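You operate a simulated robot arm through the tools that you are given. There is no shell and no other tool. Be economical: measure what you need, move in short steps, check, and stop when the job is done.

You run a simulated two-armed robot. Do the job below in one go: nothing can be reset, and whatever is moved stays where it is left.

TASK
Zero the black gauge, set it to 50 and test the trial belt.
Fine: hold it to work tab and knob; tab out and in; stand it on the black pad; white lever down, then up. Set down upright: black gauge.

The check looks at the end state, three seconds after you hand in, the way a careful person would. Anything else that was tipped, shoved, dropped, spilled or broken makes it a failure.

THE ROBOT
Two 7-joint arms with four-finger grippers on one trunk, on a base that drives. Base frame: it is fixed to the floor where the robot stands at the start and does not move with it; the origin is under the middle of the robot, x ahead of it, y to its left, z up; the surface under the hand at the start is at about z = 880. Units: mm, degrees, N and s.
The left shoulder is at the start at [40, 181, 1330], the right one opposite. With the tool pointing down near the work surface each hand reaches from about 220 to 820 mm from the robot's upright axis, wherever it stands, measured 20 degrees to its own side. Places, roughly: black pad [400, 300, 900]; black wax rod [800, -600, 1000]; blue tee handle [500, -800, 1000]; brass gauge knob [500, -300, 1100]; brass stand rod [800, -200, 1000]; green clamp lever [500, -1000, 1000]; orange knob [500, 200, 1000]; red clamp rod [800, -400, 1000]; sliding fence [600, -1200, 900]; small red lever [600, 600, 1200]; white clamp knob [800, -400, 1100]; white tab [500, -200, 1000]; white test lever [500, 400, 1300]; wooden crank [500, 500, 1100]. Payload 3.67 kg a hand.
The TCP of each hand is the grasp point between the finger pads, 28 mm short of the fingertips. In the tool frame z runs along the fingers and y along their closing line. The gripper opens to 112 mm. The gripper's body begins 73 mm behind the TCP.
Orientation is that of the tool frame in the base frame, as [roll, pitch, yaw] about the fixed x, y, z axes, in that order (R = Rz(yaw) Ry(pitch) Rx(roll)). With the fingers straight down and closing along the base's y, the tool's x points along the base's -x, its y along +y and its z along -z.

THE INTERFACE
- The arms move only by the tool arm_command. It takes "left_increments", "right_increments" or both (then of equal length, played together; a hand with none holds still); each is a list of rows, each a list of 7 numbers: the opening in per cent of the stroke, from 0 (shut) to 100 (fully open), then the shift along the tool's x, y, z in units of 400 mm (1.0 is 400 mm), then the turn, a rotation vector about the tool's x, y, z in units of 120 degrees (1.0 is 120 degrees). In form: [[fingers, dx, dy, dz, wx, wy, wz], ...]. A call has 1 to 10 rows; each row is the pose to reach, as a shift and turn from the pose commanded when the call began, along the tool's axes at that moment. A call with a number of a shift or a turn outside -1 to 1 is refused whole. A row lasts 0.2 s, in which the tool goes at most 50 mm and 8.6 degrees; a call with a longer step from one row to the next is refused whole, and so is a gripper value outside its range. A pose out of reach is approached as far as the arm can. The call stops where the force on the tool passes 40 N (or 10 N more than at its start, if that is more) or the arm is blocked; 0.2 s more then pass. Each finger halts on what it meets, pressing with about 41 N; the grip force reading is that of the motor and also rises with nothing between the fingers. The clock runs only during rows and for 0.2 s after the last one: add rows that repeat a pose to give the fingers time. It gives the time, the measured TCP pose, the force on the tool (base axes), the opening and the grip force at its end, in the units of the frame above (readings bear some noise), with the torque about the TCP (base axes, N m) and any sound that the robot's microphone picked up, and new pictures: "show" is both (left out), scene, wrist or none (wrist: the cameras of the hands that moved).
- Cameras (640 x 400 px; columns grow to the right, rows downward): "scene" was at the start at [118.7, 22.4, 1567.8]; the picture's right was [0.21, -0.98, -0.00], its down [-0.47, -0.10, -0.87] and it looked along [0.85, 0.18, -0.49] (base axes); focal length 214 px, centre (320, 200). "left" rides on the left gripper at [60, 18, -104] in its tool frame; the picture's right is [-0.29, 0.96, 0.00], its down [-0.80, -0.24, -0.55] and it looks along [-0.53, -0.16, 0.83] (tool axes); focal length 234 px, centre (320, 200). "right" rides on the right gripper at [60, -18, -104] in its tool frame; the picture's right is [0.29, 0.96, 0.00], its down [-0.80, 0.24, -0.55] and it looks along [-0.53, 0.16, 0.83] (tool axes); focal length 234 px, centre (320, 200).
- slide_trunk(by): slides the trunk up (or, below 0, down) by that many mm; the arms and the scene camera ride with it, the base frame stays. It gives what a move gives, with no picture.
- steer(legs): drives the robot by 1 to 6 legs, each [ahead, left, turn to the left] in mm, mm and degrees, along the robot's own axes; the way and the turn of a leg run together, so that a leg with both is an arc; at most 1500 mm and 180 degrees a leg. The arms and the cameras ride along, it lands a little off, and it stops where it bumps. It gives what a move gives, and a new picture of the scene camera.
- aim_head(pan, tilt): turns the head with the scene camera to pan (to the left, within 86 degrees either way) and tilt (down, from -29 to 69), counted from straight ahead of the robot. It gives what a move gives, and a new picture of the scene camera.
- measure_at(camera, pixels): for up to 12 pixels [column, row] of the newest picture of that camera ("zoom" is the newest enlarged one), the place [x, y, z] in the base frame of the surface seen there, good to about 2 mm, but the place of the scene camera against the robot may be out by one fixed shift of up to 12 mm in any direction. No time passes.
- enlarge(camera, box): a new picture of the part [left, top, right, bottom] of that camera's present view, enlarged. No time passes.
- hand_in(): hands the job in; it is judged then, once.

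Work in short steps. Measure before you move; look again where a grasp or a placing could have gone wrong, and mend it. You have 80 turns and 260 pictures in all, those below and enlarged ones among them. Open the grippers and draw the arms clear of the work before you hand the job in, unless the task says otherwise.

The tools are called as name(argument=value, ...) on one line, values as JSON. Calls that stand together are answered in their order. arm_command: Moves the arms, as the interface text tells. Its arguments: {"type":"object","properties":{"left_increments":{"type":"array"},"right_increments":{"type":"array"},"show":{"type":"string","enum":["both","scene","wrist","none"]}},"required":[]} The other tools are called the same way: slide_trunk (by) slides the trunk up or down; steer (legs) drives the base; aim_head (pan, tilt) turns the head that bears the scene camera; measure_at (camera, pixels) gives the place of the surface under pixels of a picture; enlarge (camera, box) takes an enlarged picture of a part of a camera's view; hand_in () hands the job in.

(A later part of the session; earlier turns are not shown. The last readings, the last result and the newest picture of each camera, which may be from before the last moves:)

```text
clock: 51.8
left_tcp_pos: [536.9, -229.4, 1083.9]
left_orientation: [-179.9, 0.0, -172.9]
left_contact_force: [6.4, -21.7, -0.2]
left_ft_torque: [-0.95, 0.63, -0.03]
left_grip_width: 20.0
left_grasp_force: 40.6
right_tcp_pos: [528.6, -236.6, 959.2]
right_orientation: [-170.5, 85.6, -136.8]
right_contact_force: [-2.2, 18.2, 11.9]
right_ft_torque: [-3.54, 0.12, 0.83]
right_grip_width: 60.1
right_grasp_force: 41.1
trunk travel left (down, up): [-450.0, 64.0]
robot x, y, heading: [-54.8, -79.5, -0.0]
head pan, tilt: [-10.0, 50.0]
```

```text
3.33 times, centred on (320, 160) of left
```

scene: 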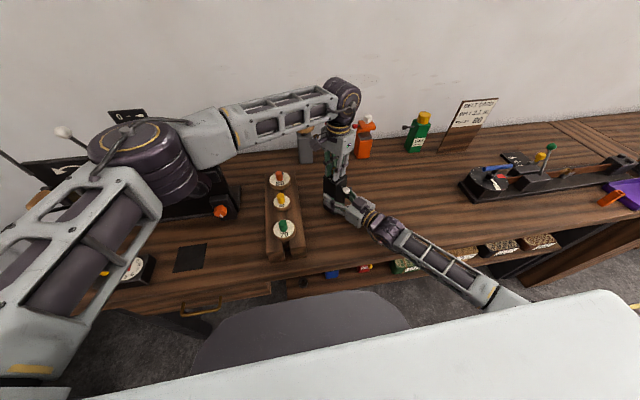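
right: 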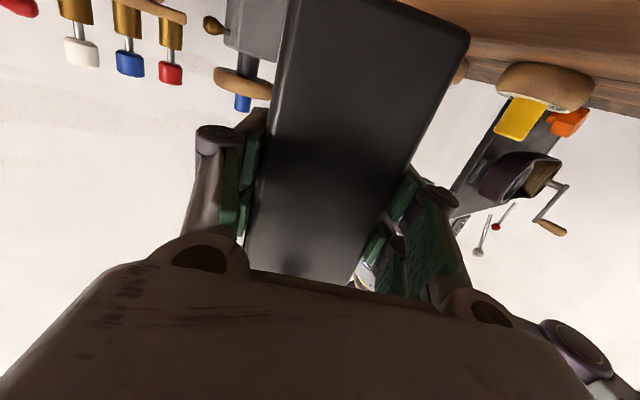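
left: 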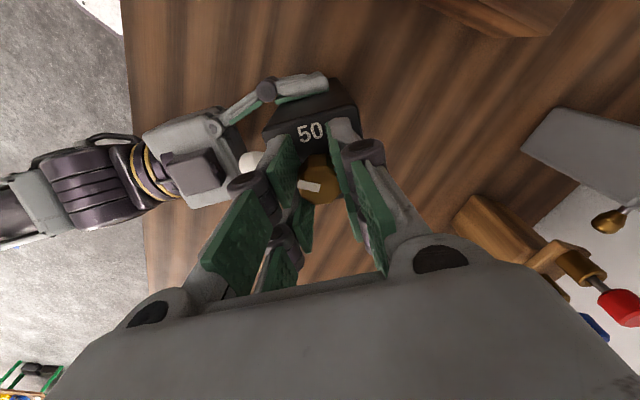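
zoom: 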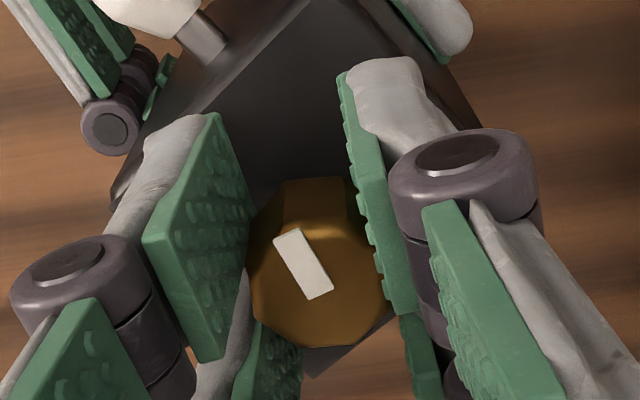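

measure_at(camera="zoom", pixels=[[284, 234], [318, 296], [303, 264], [200, 100], [290, 130]])

arm_command(left_increments=[[0, 0, 0, 0, 0, 0, 0.02], [0, 0, 0, 0, 0, 0, 0.04], [0, 0, 0, 0, 0, 0, 0.06], [0, 0, 0, 0, 0, 0, 0.08], [0, 0, 0, 0, 0, 0, 0.1], [0, 0, 0, 0, 0, 0, 0.12]], show="none")

enlarge(camera="left", box=[260, 100, 380, 220])

```text
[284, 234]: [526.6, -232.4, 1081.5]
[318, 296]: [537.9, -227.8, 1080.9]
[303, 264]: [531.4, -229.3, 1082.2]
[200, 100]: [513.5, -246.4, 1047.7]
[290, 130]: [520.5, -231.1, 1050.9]
```

```text
clock: 53.2
left_tcp_pos: [534.7, -228.9, 1082.8]
left_orientation: [-179.9, 0.1, 172.5]
left_contact_force: [4.5, -21.1, -0.5]
left_ft_torque: [-1.03, -0.79, 0.09]
left_grip_width: 20.2
left_grasp_force: 41.1
right_tcp_pos: [529.1, -237.0, 957.8]
right_orientation: [-171.7, 85.6, -138.0]
right_contact_force: [-2.7, 18.4, 14.3]
right_ft_torque: [-3.06, 1.55, 0.51]
right_grip_width: 59.9
right_grasp_force: 41.2
trunk travel left (down, up): [-450.0, 64.0]
robot x, y, heading: [-51.7, -79.5, 0.0]
head pan, tilt: [-10.0, 50.0]
```

```text
3.33 times, centred on (320, 160) of left
```

zoom: 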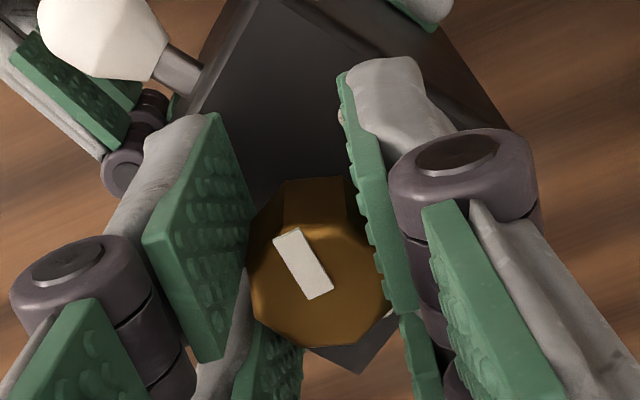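

The knob follows the fingers now (flats engaged). Continue clockwise slowly another 24°.

arm_command(left_increments=[[0, 0, 0, 0, 0, 0, 0.02], [0, 0, 0, 0, 0, 0, 0.04], [0, 0, 0, 0, 0, 0, 0.06], [0, 0, 0, 0, 0, 0, 0.08], [0, 0, 0, 0, 0, 0, 0.1], [0, 0, 0, 0, 0, 0, 0.12], [0, 0, 0, 0, 0, 0, 0.14], [0, 0, 0, 0, 0, 0, 0.16], [0, 0, 0, 0, 0, 0, 0.18], [0, 0, 0, 0, 0, 0, 0.2]], show="none")

enlarge(camera="left", box=[260, 100, 380, 220])

```text
clock: 55.4
left_tcp_pos: [536.4, -228.7, 1084.4]
left_orientation: [-180.0, 0.1, 148.6]
left_contact_force: [4.0, -16.9, 2.9]
left_ft_torque: [-0.68, -0.06, 0.31]
left_grip_width: 20.3
left_grasp_force: 40.8
right_tcp_pos: [528.6, -237.3, 958.5]
right_orientation: [-170.9, 85.5, -137.1]
right_contact_force: [-1.1, 18.0, 11.0]
right_ft_torque: [-2.88, 1.28, -0.11]
right_grip_width: 60.0
right_grasp_force: 40.9
trunk travel left (down, up): [-450.0, 64.0]
robot x, y, heading: [-55.6, -77.1, 0.0]
head pan, tilt: [-10.0, 50.0]
```

```text
3.33 times, centred on (320, 160) of left
```

zoom: 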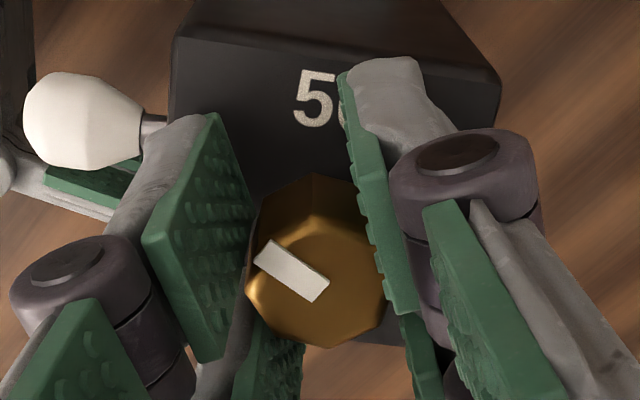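

Slips again past ≈182° with 0.31 N·m — behaves like a stop clockwise, whereas counter-clockwise it moved freely. I'll test counter-clockwise travel over 60°.

arm_command(left_increments=[[0, 0, 0, 0, 0, 0, -0.05], [0, 0, 0, 0, 0, 0, -0.1], [0, 0, 0, 0, 0, 0, -0.15], [0, 0, 0, 0, 0, 0, -0.2], [0, 0, 0, 0, 0, 0, -0.25], [0, 0, 0, 0, 0, 0, -0.3], [0, 0, 0, 0, 0, 0, -0.35], [0, 0, 0, 0, 0, 0, -0.4], [0, 0, 0, 0, 0, 0, -0.45], [0, 0, 0, 0, 0, 0, -0.5]], show="none")

enlarge(camera="left", box=[260, 100, 380, 220])

```text
clock: 57.6
left_tcp_pos: [535.1, -230.3, 1083.6]
left_orientation: [-179.9, -0.1, -151.3]
left_contact_force: [3.0, -18.5, 9.0]
left_ft_torque: [-1.04, 0.6, -0.04]
left_grip_width: 20.5
left_grasp_force: 41.1
right_tcp_pos: [527.8, -237.3, 958.7]
right_orientation: [-171.0, 85.6, -137.2]
right_contact_force: [1.6, 17.1, 7.0]
right_ft_torque: [-3.03, 0.74, 0.46]
right_grip_width: 59.9
right_grasp_force: 41.3
trunk travel left (down, up): [-450.0, 64.0]
robot x, y, heading: [-56.4, -76.6, -0.1]
head pan, tilt: [-10.0, 50.0]
```

```text
3.33 times, centred on (320, 160) of left
```

zoom: 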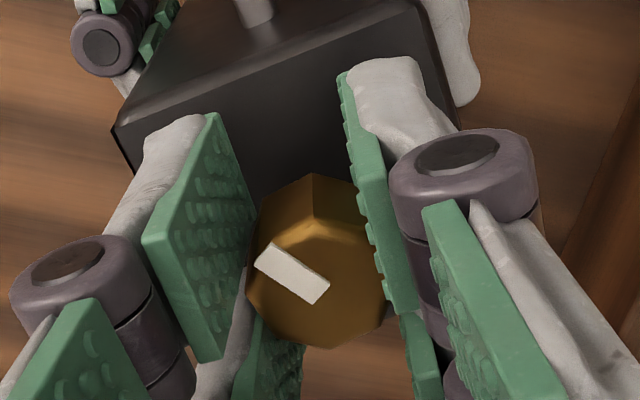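

The knob followed freely 60° counter-clockwise (mark now ≈242°). Continue counter-clockwise to find where it leads, up to 84° more if the wrist allows.

arm_command(left_increments=[[0, 0, 0, 0, 0, 0, -0.06], [0, 0, 0, 0, 0, 0, -0.12], [0, 0, 0, 0, 0, 0, -0.18], [0, 0, 0, 0, 0, 0, -0.24], [0, 0, 0, 0, 0, 0, -0.3], [0, 0, 0, 0, 0, 0, -0.36], [0, 0, 0, 0, 0, 0, -0.42], [0, 0, 0, 0, 0, 0, -0.48], [0, 0, 0, 0, 0, 0, -0.54], [0, 0, 0, 0, 0, 0, -0.6]], show="none")

enlarge(camera="left", box=[240, 80, 400, 240])

```text
clock: 59.8
left_tcp_pos: [537.1, -229.3, 1082.7]
left_orientation: [-179.9, 0.0, -79.3]
left_contact_force: [0.1, -17.7, -2.0]
left_ft_torque: [-0.25, -0.07, -0.34]
left_grip_width: 20.7
left_grasp_force: 41.2
right_tcp_pos: [529.5, -236.8, 958.1]
right_orientation: [-170.8, 85.6, -137.0]
right_contact_force: [-3.5, 18.0, 10.8]
right_ft_torque: [-2.55, 1.28, -0.04]
right_grip_width: 59.9
right_grasp_force: 41.1
trunk travel left (down, up): [-450.0, 64.0]
robot x, y, heading: [-51.2, -75.8, 0.2]
head pan, tilt: [-10.0, 50.0]
```

```text
2.50 times, centred on (320, 160) of left
```

zoom: 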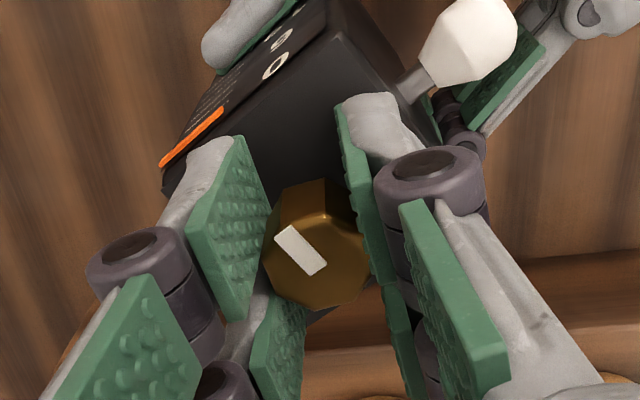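

The scale's orange pointer now reads 0 (tab worked). Measuring the mark's current angle.

measure_at(camera="zoom", pixels=[[280, 230], [320, 270], [300, 250], [266, 265], [368, 270], [272, 65], [195, 135], [330, 5], [165, 190]])

```text
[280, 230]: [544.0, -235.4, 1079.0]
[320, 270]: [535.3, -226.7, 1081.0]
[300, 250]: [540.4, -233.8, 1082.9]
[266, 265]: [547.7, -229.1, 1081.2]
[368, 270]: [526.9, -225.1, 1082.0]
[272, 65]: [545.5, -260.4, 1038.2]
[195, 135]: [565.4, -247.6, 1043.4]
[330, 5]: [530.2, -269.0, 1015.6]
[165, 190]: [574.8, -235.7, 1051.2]
```

Mark is at ≈315°, so it follows fully counter-clockwise. Continue another 60° this way (toward 100 → 75 → 50).

arm_command(left_increments=[[0, 0, 0, 0, 0, 0, -0.05], [0, 0, 0, 0, 0, 0, -0.1], [0, 0, 0, 0, 0, 0, -0.15], [0, 0, 0, 0, 0, 0, -0.2], [0, 0, 0, 0, 0, 0, -0.25], [0, 0, 0, 0, 0, 0, -0.3], [0, 0, 0, 0, 0, 0, -0.35], [0, 0, 0, 0, 0, 0, -0.4], [0, 0, 0, 0, 0, 0, -0.45], [0, 0, 0, 0, 0, 0, -0.5]], show="none")

enlarge(camera="left", box=[240, 80, 400, 240])

```text
clock: 62.0
left_tcp_pos: [536.3, -228.3, 1084.6]
left_orientation: [-180.0, -0.2, -19.2]
left_contact_force: [5.2, -14.0, 1.9]
left_ft_torque: [-0.6, 0.08, -0.3]
left_grip_width: 20.6
left_grasp_force: 41.3
right_tcp_pos: [528.7, -237.6, 957.5]
right_orientation: [-170.2, 85.5, -136.4]
right_contact_force: [-5.1, 15.8, 8.0]
right_ft_torque: [-2.42, 0.59, 0.39]
right_grip_width: 60.0
right_grasp_force: 40.8
trunk travel left (down, up): [-450.0, 64.0]
robot x, y, heading: [-56.0, -80.5, 0.0]
head pan, tilt: [-10.0, 50.0]
```

```text
2.50 times, centred on (320, 160) of left
```

zoom: 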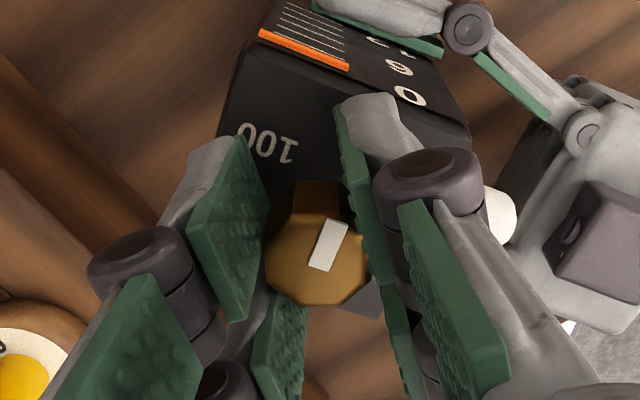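

The mark stopped following: there are stops at ≈184° and ≈305–315°, a span of 120° — equal to the 50↔100 label span, with the mark's tail end lying on the labels. Measuring the exact angle.

measure_at(camera="zoom", pixels=[[338, 224], [318, 268], [328, 246], [268, 250], [368, 275], [268, 145], [265, 40], [345, 68], [235, 60], [468, 125]])

enlarge(camera="left", box=[290, 120, 350, 180])

```text
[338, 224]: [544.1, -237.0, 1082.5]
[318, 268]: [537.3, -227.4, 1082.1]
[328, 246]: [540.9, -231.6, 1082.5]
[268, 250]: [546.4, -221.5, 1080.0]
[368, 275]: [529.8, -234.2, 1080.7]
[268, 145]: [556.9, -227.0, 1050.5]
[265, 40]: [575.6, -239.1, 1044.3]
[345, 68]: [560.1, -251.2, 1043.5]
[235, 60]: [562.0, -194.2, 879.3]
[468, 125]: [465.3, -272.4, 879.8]
```

```text
6.67 times, centred on (320, 150) of left
```

zoom: 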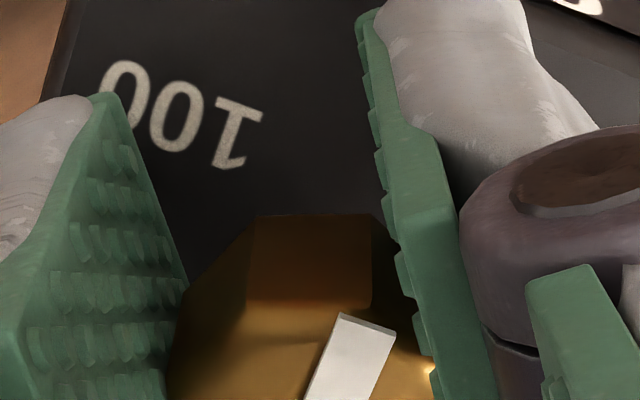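

The mark sits at ≈305°, tail exactly on "50" (125°), and at the start the tail was exactly on "100" — so the knob's indicated range is 100→50 between its stops, and it is now at 50. Release, raise and withdraw the left hand, unwinding its wrist.

arm_command(left_increments=[[30, 0, 0, 0, 0, 0, 0], [50, 0, 0, 0, 0, 0, 0], [50, 0, 0, -0.08, 0, 0, 0], [50, 0, 0, -0.17, 0, 0, 0.05], [50, -0.02, -0.06, -0.22, 0, 0, 0.12], [50, -0.05, -0.15, -0.24, 0, 0, 0.19], [50, -0.08, -0.24, -0.24, 0, 0, 0.26], [50, -0.11, -0.33, -0.24, 0, 0, 0.33], [50, -0.14, -0.42, -0.24, 0, 0, 0.4], [50, -0.17, -0.5, -0.24, 0, 0, 0.47]], show="scene")

enlarge(camera="scene", box=[320, 156, 368, 204])

```text
clock: 64.2
left_tcp_pos: [538.1, -16.9, 1179.9]
left_orientation: [-179.9, -0.1, -75.9]
left_contact_force: [0.0, 0.0, -0.4]
left_ft_torque: [-0.04, 0.02, -0.02]
left_grip_width: 56.0
left_grasp_force: 0.0
right_tcp_pos: [529.6, -237.3, 957.6]
right_orientation: [-170.0, 85.5, -136.5]
right_contact_force: [0.9, 0.8, 8.3]
right_ft_torque: [-1.09, 1.2, -0.05]
right_grip_width: 59.9
right_grasp_force: 41.6
trunk travel left (down, up): [-450.0, 64.0]
robot x, y, heading: [-51.3, -80.1, 0.3]
head pan, tilt: [-10.0, 50.0]
```

scene: 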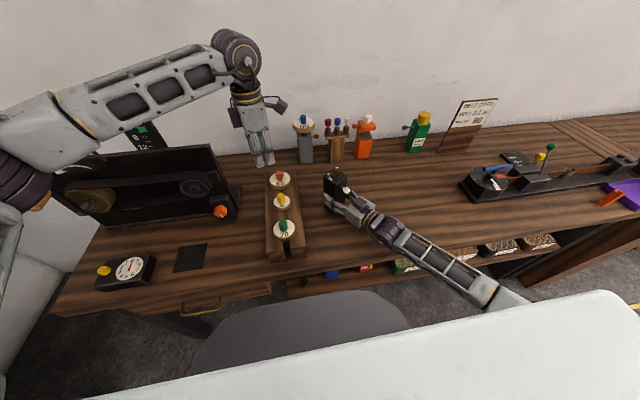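

```text
8.33 times, centred on (344, 180) of scene
```

zoom: 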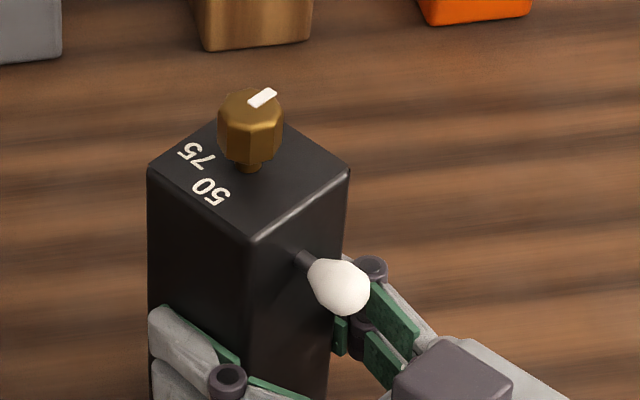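

Gauge set. Now measure the pad and surroundings before carrying the gauge there.

measure_at(camera="scene", pixels=[[182, 246], [207, 244], [204, 269], [174, 272], [191, 257], [221, 210], [154, 257], [236, 200], [65, 132], [283, 223], [265, 180]])

arm_command(right_increments=[[0, -0.04, 0, 0, 0, 0, 0], [0, -0.1, 0, 0, 0, 0, 0], [0, -0.17, 0, 0, 0, 0, 0], [0, -0.24, 0, 0, 0, 0, 0], [0, -0.31, 0, 0, 0, 0, 0], [0, -0.38, 0, 0, 0, 0, 0], [0, -0.42, 0, 0, 0, 0, 0], [0, -0.43, 0, 0, 0, 0, 0]], left_increments=[[50, 0, 0, 0, 0, 0, 0.07], [50, 0, 0, 0, 0, 0, 0.14], [50, 0, 0, 0, 0, 0, 0.21], [50, 0, 0, 0, 0, 0, 0.28], [50, 0, 0, 0, 0, 0, 0.35], [50, 0, 0, 0, 0, 0, 0.42], [50, 0, 0, 0, 0, 0, 0.49], [50, 0, 0, 0, 0, 0, 0.56]], show="scene")

```text
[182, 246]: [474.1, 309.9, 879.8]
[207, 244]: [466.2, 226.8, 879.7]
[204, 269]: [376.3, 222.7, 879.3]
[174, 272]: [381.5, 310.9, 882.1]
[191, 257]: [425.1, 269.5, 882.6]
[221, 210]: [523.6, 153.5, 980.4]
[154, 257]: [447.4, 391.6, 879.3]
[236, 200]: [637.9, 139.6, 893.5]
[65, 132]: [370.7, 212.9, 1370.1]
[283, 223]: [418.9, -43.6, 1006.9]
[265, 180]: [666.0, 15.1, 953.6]
```

```text
clock: 66.0
left_tcp_pos: [538.8, -18.0, 1178.8]
left_orientation: [180.0, 0.0, -143.1]
left_contact_force: [0.1, 0.4, 0.7]
left_ft_torque: [-0.03, 0.0, -0.02]
left_grip_width: 56.0
left_grasp_force: 0.1
right_tcp_pos: [539.0, -228.5, 1128.5]
right_orientation: [-172.0, 85.6, -138.4]
right_contact_force: [0.1, 0.4, -4.8]
right_ft_torque: [0.02, 0.02, -0.03]
right_grip_width: 59.9
right_grasp_force: 40.8
trunk travel left (down, up): [-450.0, 64.0]
robot x, y, heading: [-52.4, -76.3, -0.1]
head pan, tilt: [-10.0, 50.0]
```

scene: 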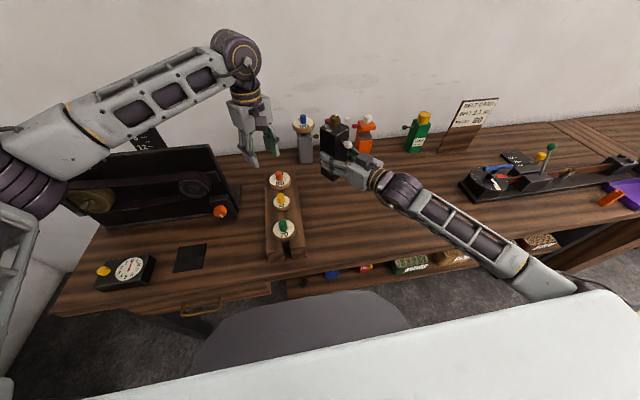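

Pad centre (corrected) ≈(413,259). The gauge hangs ≈1050 at its bottom, above the rack's knobs (1007). Drive back 150 mm, then left 377 mm.

steer(legs=[[-150, 0, 0], [0, 377, 0]])

aim_head(pan=5, tilt=42)

```text
clock: 69.4
left_tcp_pos: [389.6, 360.8, 1178.9]
left_orientation: [180.0, -0.1, -142.9]
left_contact_force: [-0.2, 0.1, 0.8]
left_ft_torque: [0.03, 0.01, 0.01]
left_grip_width: 56.0
left_grasp_force: 0.1
right_tcp_pos: [389.2, 150.3, 1129.0]
right_orientation: [-172.0, 85.5, -138.0]
right_contact_force: [0.6, -0.6, -6.2]
right_ft_torque: [0.0, 0.0, 0.0]
right_grip_width: 59.7
right_grasp_force: 40.5
trunk travel left (down, up): [-450.0, 64.0]
robot x, y, heading: [-199.2, 297.3, 0.3]
head pan, tilt: [-10.0, 50.0]
```

scene: 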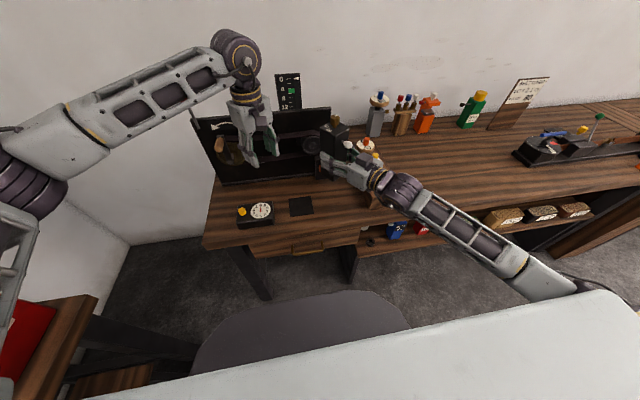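

```text
clock: 70.2
left_tcp_pos: [390.1, 362.4, 1178.9]
left_orientation: [-179.9, 0.0, -143.0]
left_contact_force: [0.0, 0.7, -0.5]
left_ft_torque: [0.01, 0.0, 0.0]
left_grip_width: 55.9
left_grasp_force: 0.1
right_tcp_pos: [391.4, 152.5, 1128.1]
right_orientation: [-171.5, 85.5, -137.6]
right_contact_force: [-0.1, 0.9, -5.4]
right_ft_torque: [0.03, 0.01, -0.01]
right_grip_width: 59.9
right_grasp_force: 41.0
trunk travel left (down, up): [-450.0, 64.0]
robot x, y, heading: [-201.5, 298.5, 0.3]
head pan, tilt: [5.0, 42.0]
```

scene: 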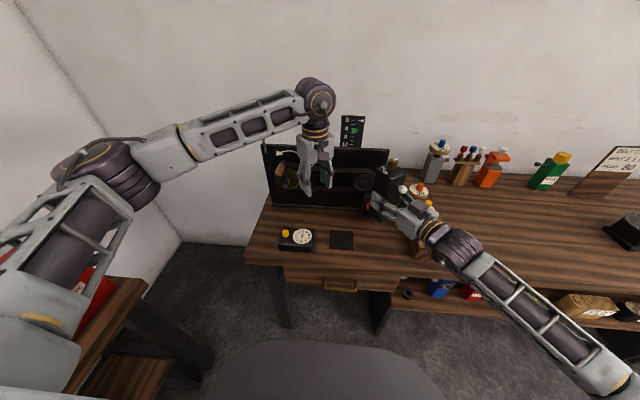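

Measuring the pad again from the present view to confirm the target.

measure_at(camera="scene", pixels=[[331, 232], [352, 232], [353, 248], [329, 248], [341, 240]])

arm_command(right_increments=[[0, 0.06, 0, 0, 0, 0, 0], [0, 0.13, 0, 0, 0, 0, 0], [0, 0.2, 0, 0, 0, 0, 0], [0, 0.27, 0, 0, 0, 0, 0], [0, 0.33, 0, 0.02, 0, 0, 0], [0, 0.35, 0.03, 0.04, 0, 0, 0], [0, 0.35, 0.07, 0.08, 0, 0, 0], [0, 0.35, 0.12, 0.12, 0, 0, 0], [0, 0.35, 0.16, 0.155, 0, 0, 0], [0, 0.35, 0.1845, 0.17, 0, 0, 0]], show="both")

enlarge(camera="scene", box=[300, 150, 420, 270])

```text
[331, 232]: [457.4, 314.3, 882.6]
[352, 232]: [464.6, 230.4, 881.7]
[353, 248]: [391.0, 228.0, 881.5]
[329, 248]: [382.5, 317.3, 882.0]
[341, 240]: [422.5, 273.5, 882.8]
```

```text
clock: 72.4
left_tcp_pos: [388.2, 363.8, 1177.3]
left_orientation: [-180.0, 0.0, -142.9]
left_contact_force: [0.1, 0.0, -0.2]
left_ft_torque: [0.04, 0.01, -0.02]
left_grip_width: 56.2
left_grasp_force: 0.0
right_tcp_pos: [397.3, 241.6, 983.4]
right_orientation: [-173.8, 85.4, -139.6]
right_contact_force: [0.1, 0.5, -5.0]
right_ft_torque: [-0.03, 0.04, 0.0]
right_grip_width: 60.0
right_grasp_force: 40.9
trunk travel left (down, up): [-450.0, 64.0]
robot x, y, heading: [-206.5, 300.3, -0.1]
head pan, tilt: [5.0, 42.0]
```

scene: 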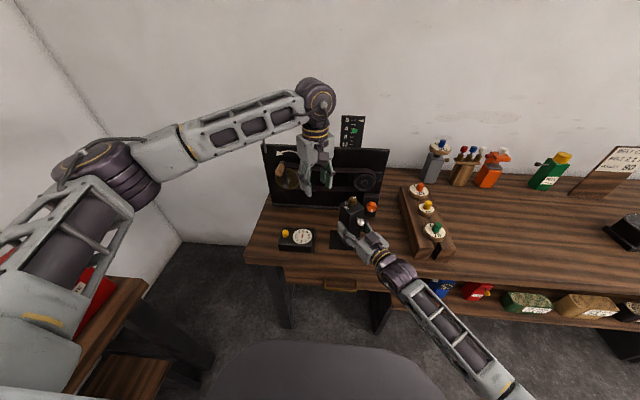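
right: 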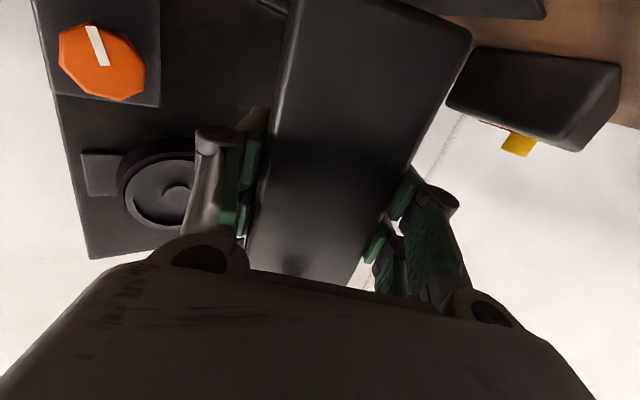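

```text
3.33 times, centred on (360, 210) of scene
```

zoom: 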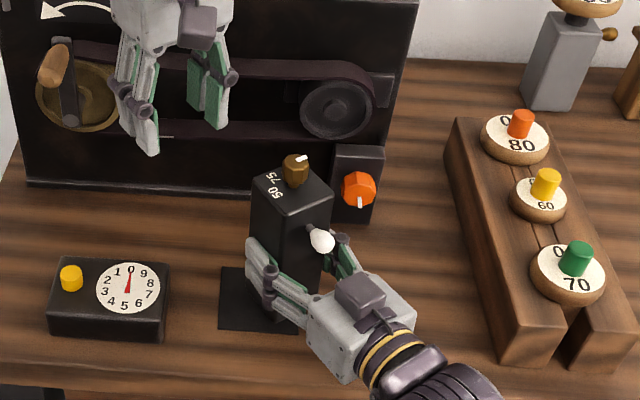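

Gauge is over the pad; shift (8,12) mm and lower onto it, creeping at the end.

arm_command(right_increments=[[0, 0, 0.007, 0.016, 0, 0, 0], [0, 0.01, 0.014, 0.033, 0, 0, 0], [0, 0.03, 0.014, 0.034, 0, 0, 0], [0, 0.045, 0.014, 0.035, 0, 0, 0], [0, 0.052, 0.014, 0.036, 0, 0, 0], [0, 0.057, 0.014, 0.036, 0, 0, 0], [0, 0.061, 0.014, 0.036, 0, 0, 0]], show="scene")

enlarge(camera="scene", box=[315, 180, 385, 260])

```text
clock: 74.0
left_tcp_pos: [389.4, 362.5, 1178.7]
left_orientation: [-179.9, 0.1, -142.8]
left_contact_force: [0.9, 0.3, 0.9]
left_ft_torque: [-0.04, 0.01, 0.01]
left_grip_width: 56.0
left_grasp_force: 0.0
right_tcp_pos: [409.2, 248.2, 960.9]
right_orientation: [-175.8, 85.6, -141.4]
right_contact_force: [-0.3, 2.7, -0.9]
right_ft_torque: [0.34, 0.04, 0.06]
right_grip_width: 59.7
right_grasp_force: 41.4
right hand out of reach, approached as far as the arm can: row 2, 3, 4, 5, 6, 7
trunk travel left (down, up): [-450.0, 64.0]
robot x, y, heading: [-201.9, 300.2, 0.2]
head pan, tilt: [5.0, 42.0]
```

scene: 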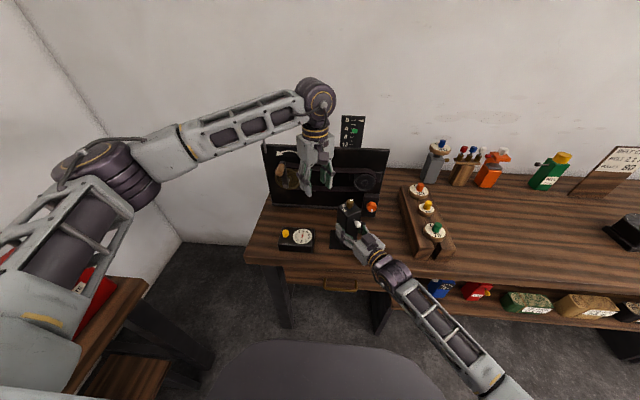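

```text
5.00 times, centred on (350, 220) of scene
```

zoom: 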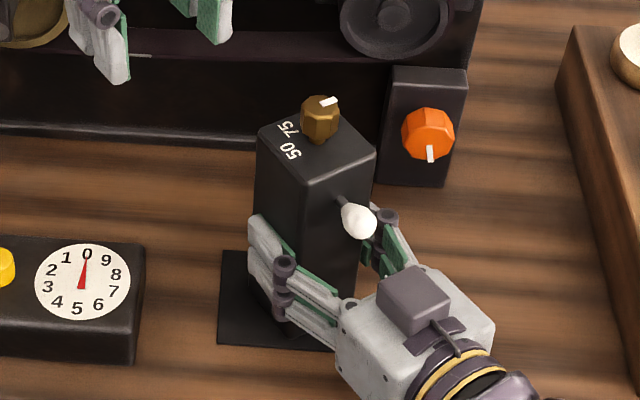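

measure_at(camera="zoom", pixels=[[223, 253], [220, 342], [335, 350], [258, 140], [305, 186], [374, 152], [320, 120], [355, 295], [365, 290], [245, 320]])

```text
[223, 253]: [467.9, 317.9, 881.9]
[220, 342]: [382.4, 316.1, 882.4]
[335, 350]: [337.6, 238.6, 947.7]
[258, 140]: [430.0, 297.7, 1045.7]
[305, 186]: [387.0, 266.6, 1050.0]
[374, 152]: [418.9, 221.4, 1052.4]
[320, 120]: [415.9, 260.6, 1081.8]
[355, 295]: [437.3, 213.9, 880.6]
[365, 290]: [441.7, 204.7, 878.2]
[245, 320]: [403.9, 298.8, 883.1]
```

Gauge centre is 13 mm short of the pad centre in y. Lift slightly, step the base 14 mm left, then lower again.

arm_command(right_increments=[[0, -0.015, 0, 0, 0, 0, 0], [0, -0.03, 0, 0, 0, 0, 0]], show="none")

steer(legs=[[0, 14, 0]])

enlarge(camera="scene", box=[315, 180, 385, 260])

```text
clock: 74.6
left_tcp_pos: [390.4, 362.1, 1178.2]
left_orientation: [-179.9, 0.0, -142.9]
left_contact_force: [0.4, 0.2, 0.4]
left_ft_torque: [0.02, -0.01, 0.03]
left_grip_width: 56.0
left_grasp_force: 0.1
right_tcp_pos: [410.6, 248.2, 970.3]
right_orientation: [-174.1, 85.4, -139.8]
right_contact_force: [-0.9, -0.1, -5.8]
right_ft_torque: [-0.01, 0.02, 0.01]
right_grip_width: 59.7
right_grasp_force: 41.2
trunk travel left (down, up): [-450.0, 64.0]
robot x, y, heading: [-200.9, 301.3, 0.3]
head pan, tilt: [5.0, 42.0]
```

```text
clock: 75.4
left_tcp_pos: [389.2, 371.5, 1179.3]
left_orientation: [179.8, 0.0, -142.9]
left_contact_force: [-0.3, -1.4, -0.4]
left_ft_torque: [0.09, -0.02, 0.0]
left_grip_width: 56.2
left_grasp_force: 0.0
right_tcp_pos: [410.4, 257.8, 971.0]
right_orientation: [-176.2, 85.6, -142.1]
right_contact_force: [-0.6, -0.7, -4.6]
right_ft_torque: [-0.05, 0.03, 0.06]
right_grip_width: 59.6
right_grasp_force: 41.4
trunk travel left (down, up): [-450.0, 64.0]
robot x, y, heading: [-199.9, 312.5, -0.1]
head pan, tilt: [5.0, 42.0]
```

scene: 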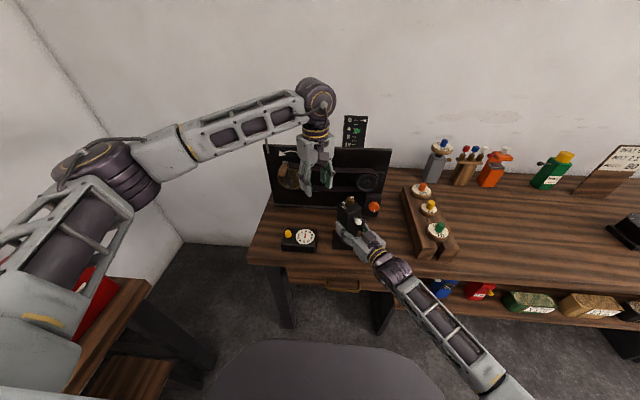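

```text
5.00 times, centred on (350, 220) of scene
```

zoom: 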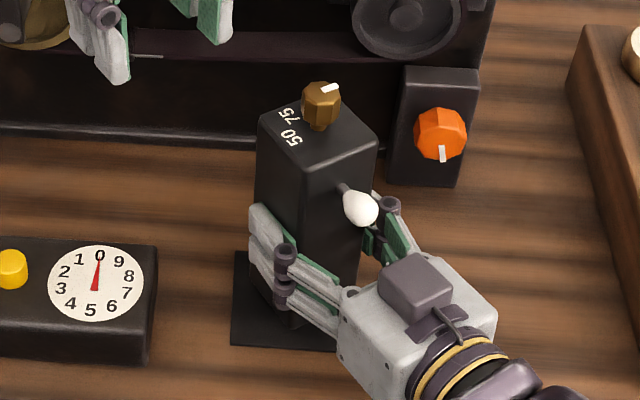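

Now y is +10 mm better. Lower gently onto the pad.

arm_command(right_increments=[[0, 0.012, 0, 0, 0, 0, 0], [0, 0.02, 0, 0, 0, 0, 0], [0, 0.025, 0, 0, 0, 0, 0], [0, 0.03, 0, 0, 0, 0, 0]], show="none")

enlarge(camera="scene", box=[315, 180, 385, 260])

measure_at(camera="zoom", pixels=[[233, 254], [231, 344], [258, 140], [305, 188], [374, 154], [262, 145]])

```text
clock: 76.4
left_tcp_pos: [389.4, 373.5, 1179.4]
left_orientation: [-179.9, 0.0, -143.0]
left_contact_force: [-0.8, -0.2, -0.3]
left_ft_torque: [0.01, -0.02, 0.0]
left_grip_width: 56.0
left_grasp_force: 0.1
right_tcp_pos: [409.1, 260.2, 960.4]
right_orientation: [-175.3, 85.6, -140.9]
right_contact_force: [0.3, -1.1, 1.5]
right_ft_torque: [0.26, -0.14, -0.04]
right_grip_width: 59.8
right_grasp_force: 40.9
trunk travel left (down, up): [-450.0, 64.0]
robot x, y, heading: [-203.1, 314.6, 0.1]
head pan, tilt: [5.0, 42.0]
```

```text
5.00 times, centred on (350, 220) of scene
```

zoom: 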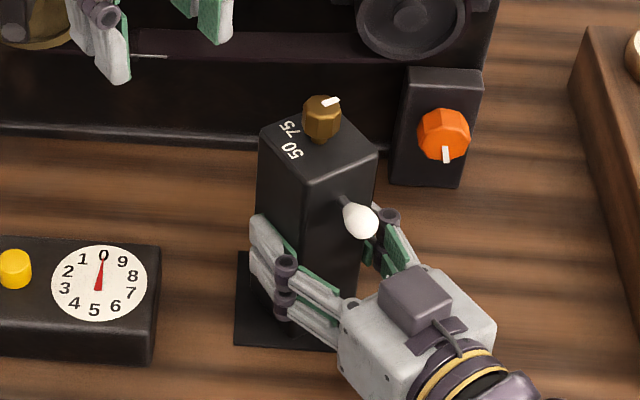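

```text
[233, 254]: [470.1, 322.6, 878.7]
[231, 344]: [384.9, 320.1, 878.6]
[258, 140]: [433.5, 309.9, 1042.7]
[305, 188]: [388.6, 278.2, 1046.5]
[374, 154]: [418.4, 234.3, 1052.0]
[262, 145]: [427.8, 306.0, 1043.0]
```

Centred on the pad and resting (+1.5 N). Release and back straight out.

arm_command(right_increments=[[45, 0, 0, 0, 0, 0, 0], [65, 0, 0, 0, 0, 0, 0], [100, 0, 0, 0, 0, 0, 0], [100, 0, 0, 0, 0, 0, 0], [100, 0, 0, -0.05, 0, 0, 0], [100, 0, 0, -0.12, 0, 0, 0], [100, 0, 0, -0.2, 0, 0, 0], [100, 0, 0, -0.28, 0, 0, 0], [100, 0, 0, -0.36, 0, 0, 0]], show="scene")

enlarge(camera="scene", box=[255, 100, 395, 260])

```text
clock: 78.4
left_tcp_pos: [388.5, 373.9, 1179.7]
left_orientation: [-179.9, 0.1, -142.9]
left_contact_force: [0.1, -0.3, -0.3]
left_ft_torque: [0.01, -0.01, 0.0]
left_grip_width: 56.0
left_grasp_force: 0.2
right_tcp_pos: [287.9, 180.7, 972.1]
right_orientation: [-173.5, 85.7, -139.4]
right_contact_force: [0.0, -0.1, 0.6]
right_ft_torque: [-0.01, 0.02, 0.02]
right_grip_width: 112.2
right_grasp_force: 0.2
trunk travel left (down, up): [-450.0, 64.0]
robot x, y, heading: [-206.2, 314.1, -0.0]
head pan, tilt: [5.0, 42.0]
```

scene: 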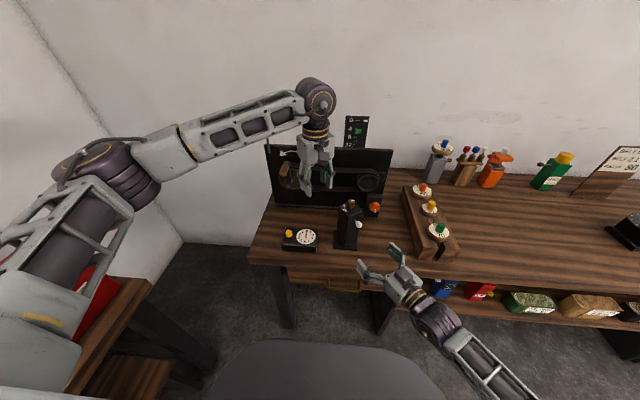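

```text
2.50 times, centred on (325, 180) of scene
```

zoom: 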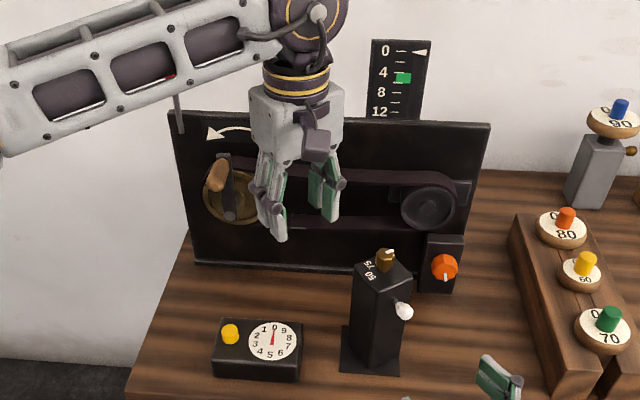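

The gauge stands well on the pad. Now I move the left hand aside (left/back) to see the white lever.

arm_command(left_increments=[[50, -0.03, 0.09, 0, 0, 0, 0], [50, -0.06, 0.18, 0, 0, 0, 0], [50, -0.09, 0.27, 0, 0, 0, 0], [50, -0.12, 0.36, 0, 0, 0, 0], [50, -0.15, 0.45, 0, 0, 0, 0]], show="none")

aim_head(pan=8, tilt=28)

enlarge(camera="scene", box=[240, 140, 400, 280])

```text
clock: 79.6
left_tcp_pos: [328.3, 555.7, 1181.0]
left_orientation: [-179.9, 0.0, -143.0]
left_contact_force: [0.6, -0.1, 0.2]
left_ft_torque: [0.01, -0.01, -0.02]
left_grip_width: 55.8
left_grasp_force: 0.1
right_tcp_pos: [289.0, 180.6, 971.6]
right_orientation: [-172.9, 85.5, -138.8]
right_contact_force: [-0.3, 0.2, -0.2]
right_ft_torque: [0.01, -0.02, -0.01]
right_grip_width: 112.0
right_grasp_force: 0.0
trunk travel left (down, up): [-450.0, 64.0]
robot x, y, heading: [-202.2, 313.3, -0.1]
head pan, tilt: [5.0, 42.0]
```

```text
clock: 80.3
left_tcp_pos: [329.3, 553.8, 1180.1]
left_orientation: [180.0, 0.0, -143.0]
left_contact_force: [0.2, 0.6, -0.6]
left_ft_torque: [-0.02, 0.01, 0.0]
left_grip_width: 56.2
left_grasp_force: 0.0
right_tcp_pos: [290.6, 181.2, 971.0]
right_orientation: [-174.2, 85.5, -139.9]
right_contact_force: [0.1, 0.3, 0.5]
right_ft_torque: [0.01, 0.0, -0.04]
right_grip_width: 112.1
right_grasp_force: 0.0
trunk travel left (down, up): [-450.0, 64.0]
robot x, y, heading: [-200.1, 312.7, 0.1]
head pan, tilt: [8.0, 28.0]
```

scene: 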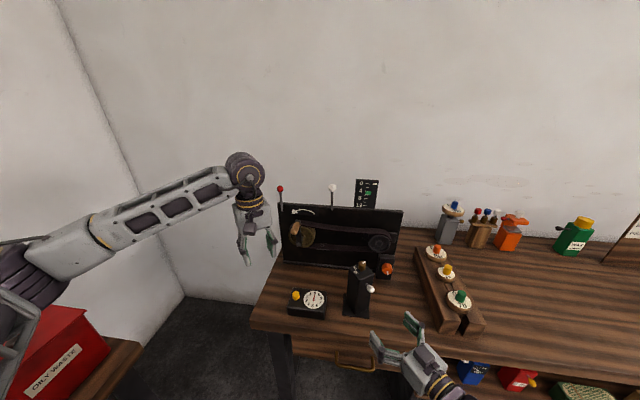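

```text
2.86 times, centred on (320, 210) of scene
```

zoom: 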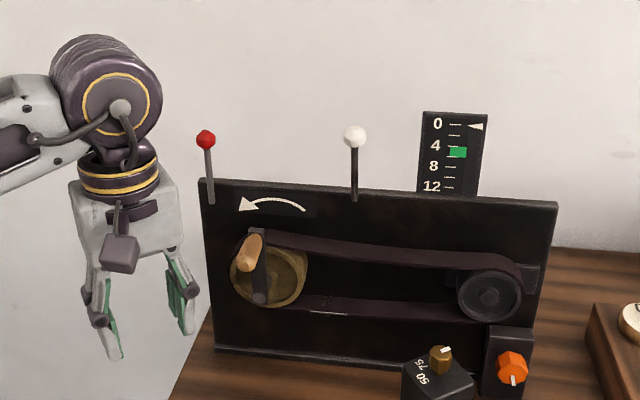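

measure_at(camera="zoom", pixels=[[355, 136], [354, 165], [354, 195], [206, 140], [211, 195], [400, 190], [300, 182], [248, 255], [268, 290], [490, 290], [280, 210]])

enlarge(camera="scene", box=[310, 175, 360, 220])

```text
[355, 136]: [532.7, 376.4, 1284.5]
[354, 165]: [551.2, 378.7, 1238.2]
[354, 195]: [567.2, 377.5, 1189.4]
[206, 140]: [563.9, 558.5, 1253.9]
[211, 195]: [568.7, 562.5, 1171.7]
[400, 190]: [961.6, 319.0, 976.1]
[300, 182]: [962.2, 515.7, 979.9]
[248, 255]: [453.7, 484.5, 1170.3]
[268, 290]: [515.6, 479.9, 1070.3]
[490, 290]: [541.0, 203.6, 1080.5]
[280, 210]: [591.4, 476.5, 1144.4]
```

```text
8.89 times, centred on (335, 198) of scene
```

zoom: 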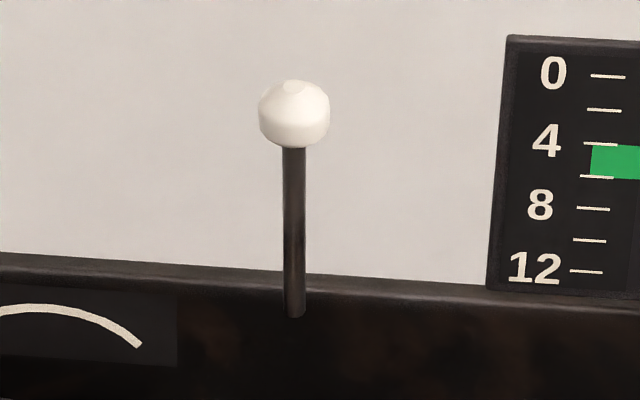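

White lever: knob ≈(521,367,1283) corrected, root ≈(555,369,1188), leaning toward the robot; it should swing down toward me about a y-axis. I'll bring the left hand in front at (380,367,1330), pointing forward 30° below horizontal, closing along y.

arm_command(left_increments=[[50, 0.018, -0.045, -0.06, 0.016, -0.048, 0.028], [50, 0.036, -0.09, -0.12, 0.032, -0.096, 0.056], [50, 0.054, -0.136, -0.18, 0.048, -0.145, 0.084], [50, 0.072, -0.181, -0.23, 0.064, -0.193, 0.112], [50, 0.09, -0.226, -0.27, 0.08, -0.241, 0.14], [50, 0.108, -0.272, -0.31, 0.097, -0.289, 0.167], [50, 0.126, -0.317, -0.34, 0.113, -0.337, 0.195], [50, 0.144, -0.362, -0.36, 0.129, -0.386, 0.223], [50, 0.162, -0.407, -0.375, 0.145, -0.434, 0.251], [50, 0.18, -0.4525, -0.375, 0.161, -0.482, 0.279]], show="both")

```text
clock: 82.5
left_tcp_pos: [380.1, 365.8, 1329.1]
left_orientation: [180.0, 60.2, -179.9]
left_contact_force: [-0.3, 0.2, 0.6]
left_ft_torque: [-0.02, -0.01, 0.0]
left_grip_width: 55.8
left_grasp_force: 0.1
right_tcp_pos: [290.7, 180.1, 969.8]
right_orientation: [-174.2, 85.5, -140.1]
right_contact_force: [0.4, -0.1, -0.6]
right_ft_torque: [0.02, 0.0, 0.03]
right_grip_width: 112.2
right_grasp_force: 0.2
trunk travel left (down, up): [-450.0, 64.0]
robot x, y, heading: [-202.1, 316.0, 0.1]
head pan, tilt: [8.0, 28.0]
```

scene: 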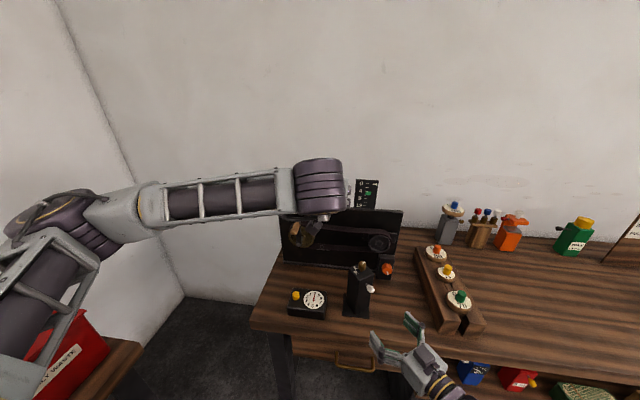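
left: 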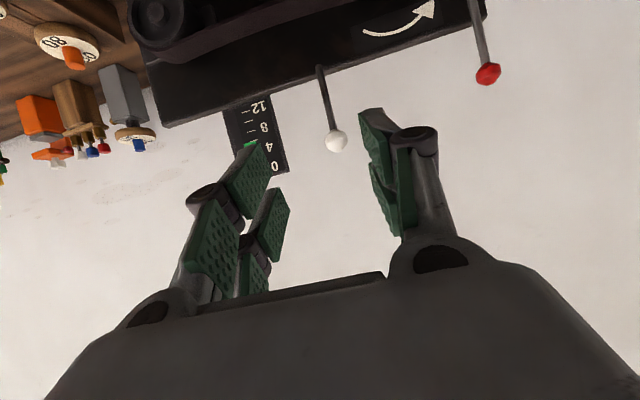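

Perfect pose. Measure the white knob (336,140) and lever via the left camera.

measure_at(camera="left", pixels=[[336, 133], [336, 140], [329, 140], [344, 141], [332, 115], [322, 75], [336, 148], [487, 73], [300, 85]])

```text
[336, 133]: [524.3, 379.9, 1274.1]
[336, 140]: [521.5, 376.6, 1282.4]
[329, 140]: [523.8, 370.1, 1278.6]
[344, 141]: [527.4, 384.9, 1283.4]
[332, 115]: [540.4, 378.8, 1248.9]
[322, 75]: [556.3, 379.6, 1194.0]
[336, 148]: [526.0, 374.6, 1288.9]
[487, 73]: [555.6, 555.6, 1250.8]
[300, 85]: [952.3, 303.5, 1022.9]
```

Knob centre ≈(531,377,1283). Advance and close on it.

arm_command(left_increments=[[50, -0.088, 0.0275, 0.08, 0, 0, 0], [50, -0.088, 0.0275, 0.19, 0, 0, 0], [50, -0.088, 0.0275, 0.29, 0, 0, 0], [50, -0.088, 0.0275, 0.3825, 0, 0, 0], [20, -0.088, 0.0275, 0.3825, 0, 0, 0], [0, -0.088, 0.0275, 0.3825, 0, 0, 0], [0, -0.088, 0.0275, 0.3825, 0, 0, 0]], show="both")

```text
clock: 84.1
left_tcp_pos: [529.0, 375.3, 1282.2]
left_orientation: [179.9, 60.1, 179.7]
left_contact_force: [-0.7, -13.1, -6.5]
left_ft_torque: [-0.23, 0.18, -0.41]
left_grip_width: 21.9
left_grasp_force: 45.2
right_tcp_pos: [289.8, 177.6, 969.4]
right_orientation: [-175.3, 85.6, -141.2]
right_contact_force: [-0.3, 0.9, -0.2]
right_ft_torque: [-0.02, 0.02, 0.03]
right_grip_width: 112.0
right_grasp_force: 0.0
trunk travel left (down, up): [-450.0, 64.0]
robot x, y, heading: [-202.7, 310.9, -0.3]
head pan, tilt: [8.0, 28.0]
```

scene: 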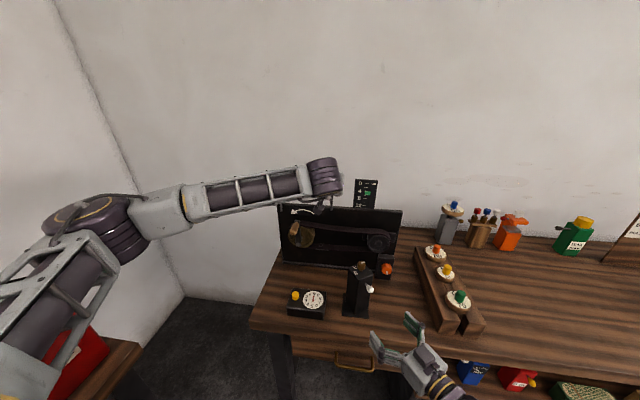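
left: 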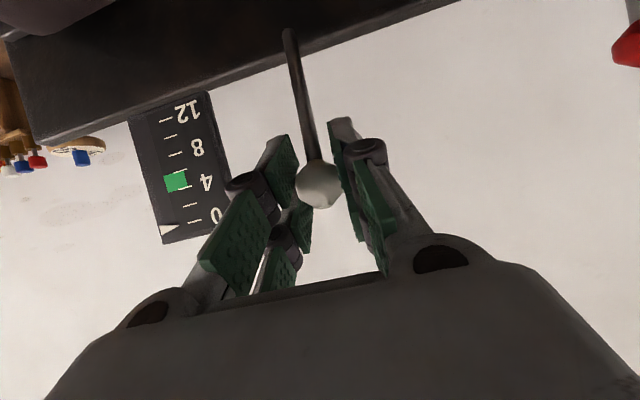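

Knob held (21.9 mm). Pull it along its arc toward me and down, first 24°, watching force.

arm_command(left_increments=[[0, 0.0195, 0, -0.018, 0, 0, 0], [0, 0.041, 0, -0.033, 0, 0, 0], [0, 0.064, 0, -0.045, 0, 0, 0], [0, 0.087, 0, -0.0555, 0, 0, 0]], show="wrist")

```text
clock: 85.1
left_tcp_pos: [494.0, 375.7, 1266.5]
left_orientation: [179.8, 60.3, 179.9]
left_contact_force: [8.0, -14.4, 8.8]
left_ft_torque: [-0.04, -1.22, -0.1]
left_grip_width: 22.6
left_grasp_force: 45.3
right_tcp_pos: [289.2, 178.6, 971.0]
right_orientation: [-175.3, 85.5, -141.2]
right_contact_force: [0.1, -0.1, 0.4]
right_ft_torque: [0.01, -0.01, 0.0]
right_grip_width: 111.9
right_grasp_force: 0.0
trunk travel left (down, up): [-450.0, 64.0]
robot x, y, heading: [-204.2, 314.6, 0.3]
head pan, tilt: [8.0, 28.0]
```

left: 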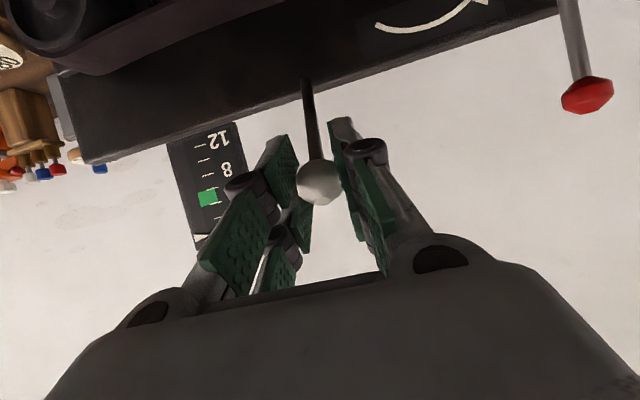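

Lever follows with ~10 N. Continue along the arc toward horizontal; the force guard will catch the end stop.

arm_command(left_increments=[[0, 0.021, 0, -0.006, 0, 0, 0], [0, 0.042, 0, -0.011, 0, 0, 0], [0, 0.063, 0, -0.013, 0, 0, 0], [0, 0.0845, 0, -0.015, 0, 0, 0], [0, 0.106, 0, -0.013, 0, 0, 0], [0, 0.1275, 0, -0.011, 0, 0, 0], [0, 0.148, 0, -0.006, 0, 0, 0], [0, 0.169, 0, 0, 0, 0, 0]], show="both")

```text
clock: 86.9
left_tcp_pos: [459.2, 374.8, 1207.9]
left_orientation: [179.9, 60.2, 179.8]
left_contact_force: [-1.6, -14.0, 12.2]
left_ft_torque: [-0.04, -1.26, -0.01]
left_grip_width: 22.3
left_grasp_force: 44.8
right_tcp_pos: [288.4, 178.2, 971.8]
right_orientation: [-174.3, 85.6, -140.1]
right_contact_force: [1.0, 0.8, -0.6]
right_ft_torque: [0.03, 0.04, 0.0]
right_grip_width: 112.3
right_grasp_force: 0.1
trunk travel left (down, up): [-450.0, 64.0]
robot x, y, heading: [-204.1, 310.7, -0.1]
head pan, tilt: [8.0, 28.0]
```

scene: 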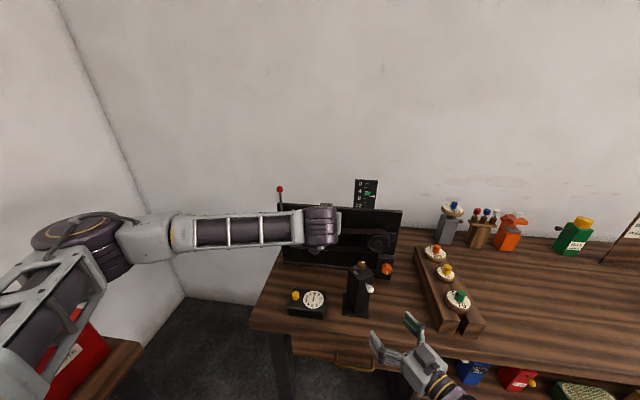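
left: 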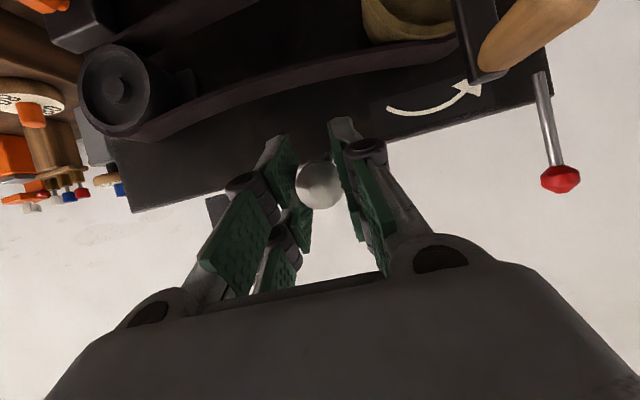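

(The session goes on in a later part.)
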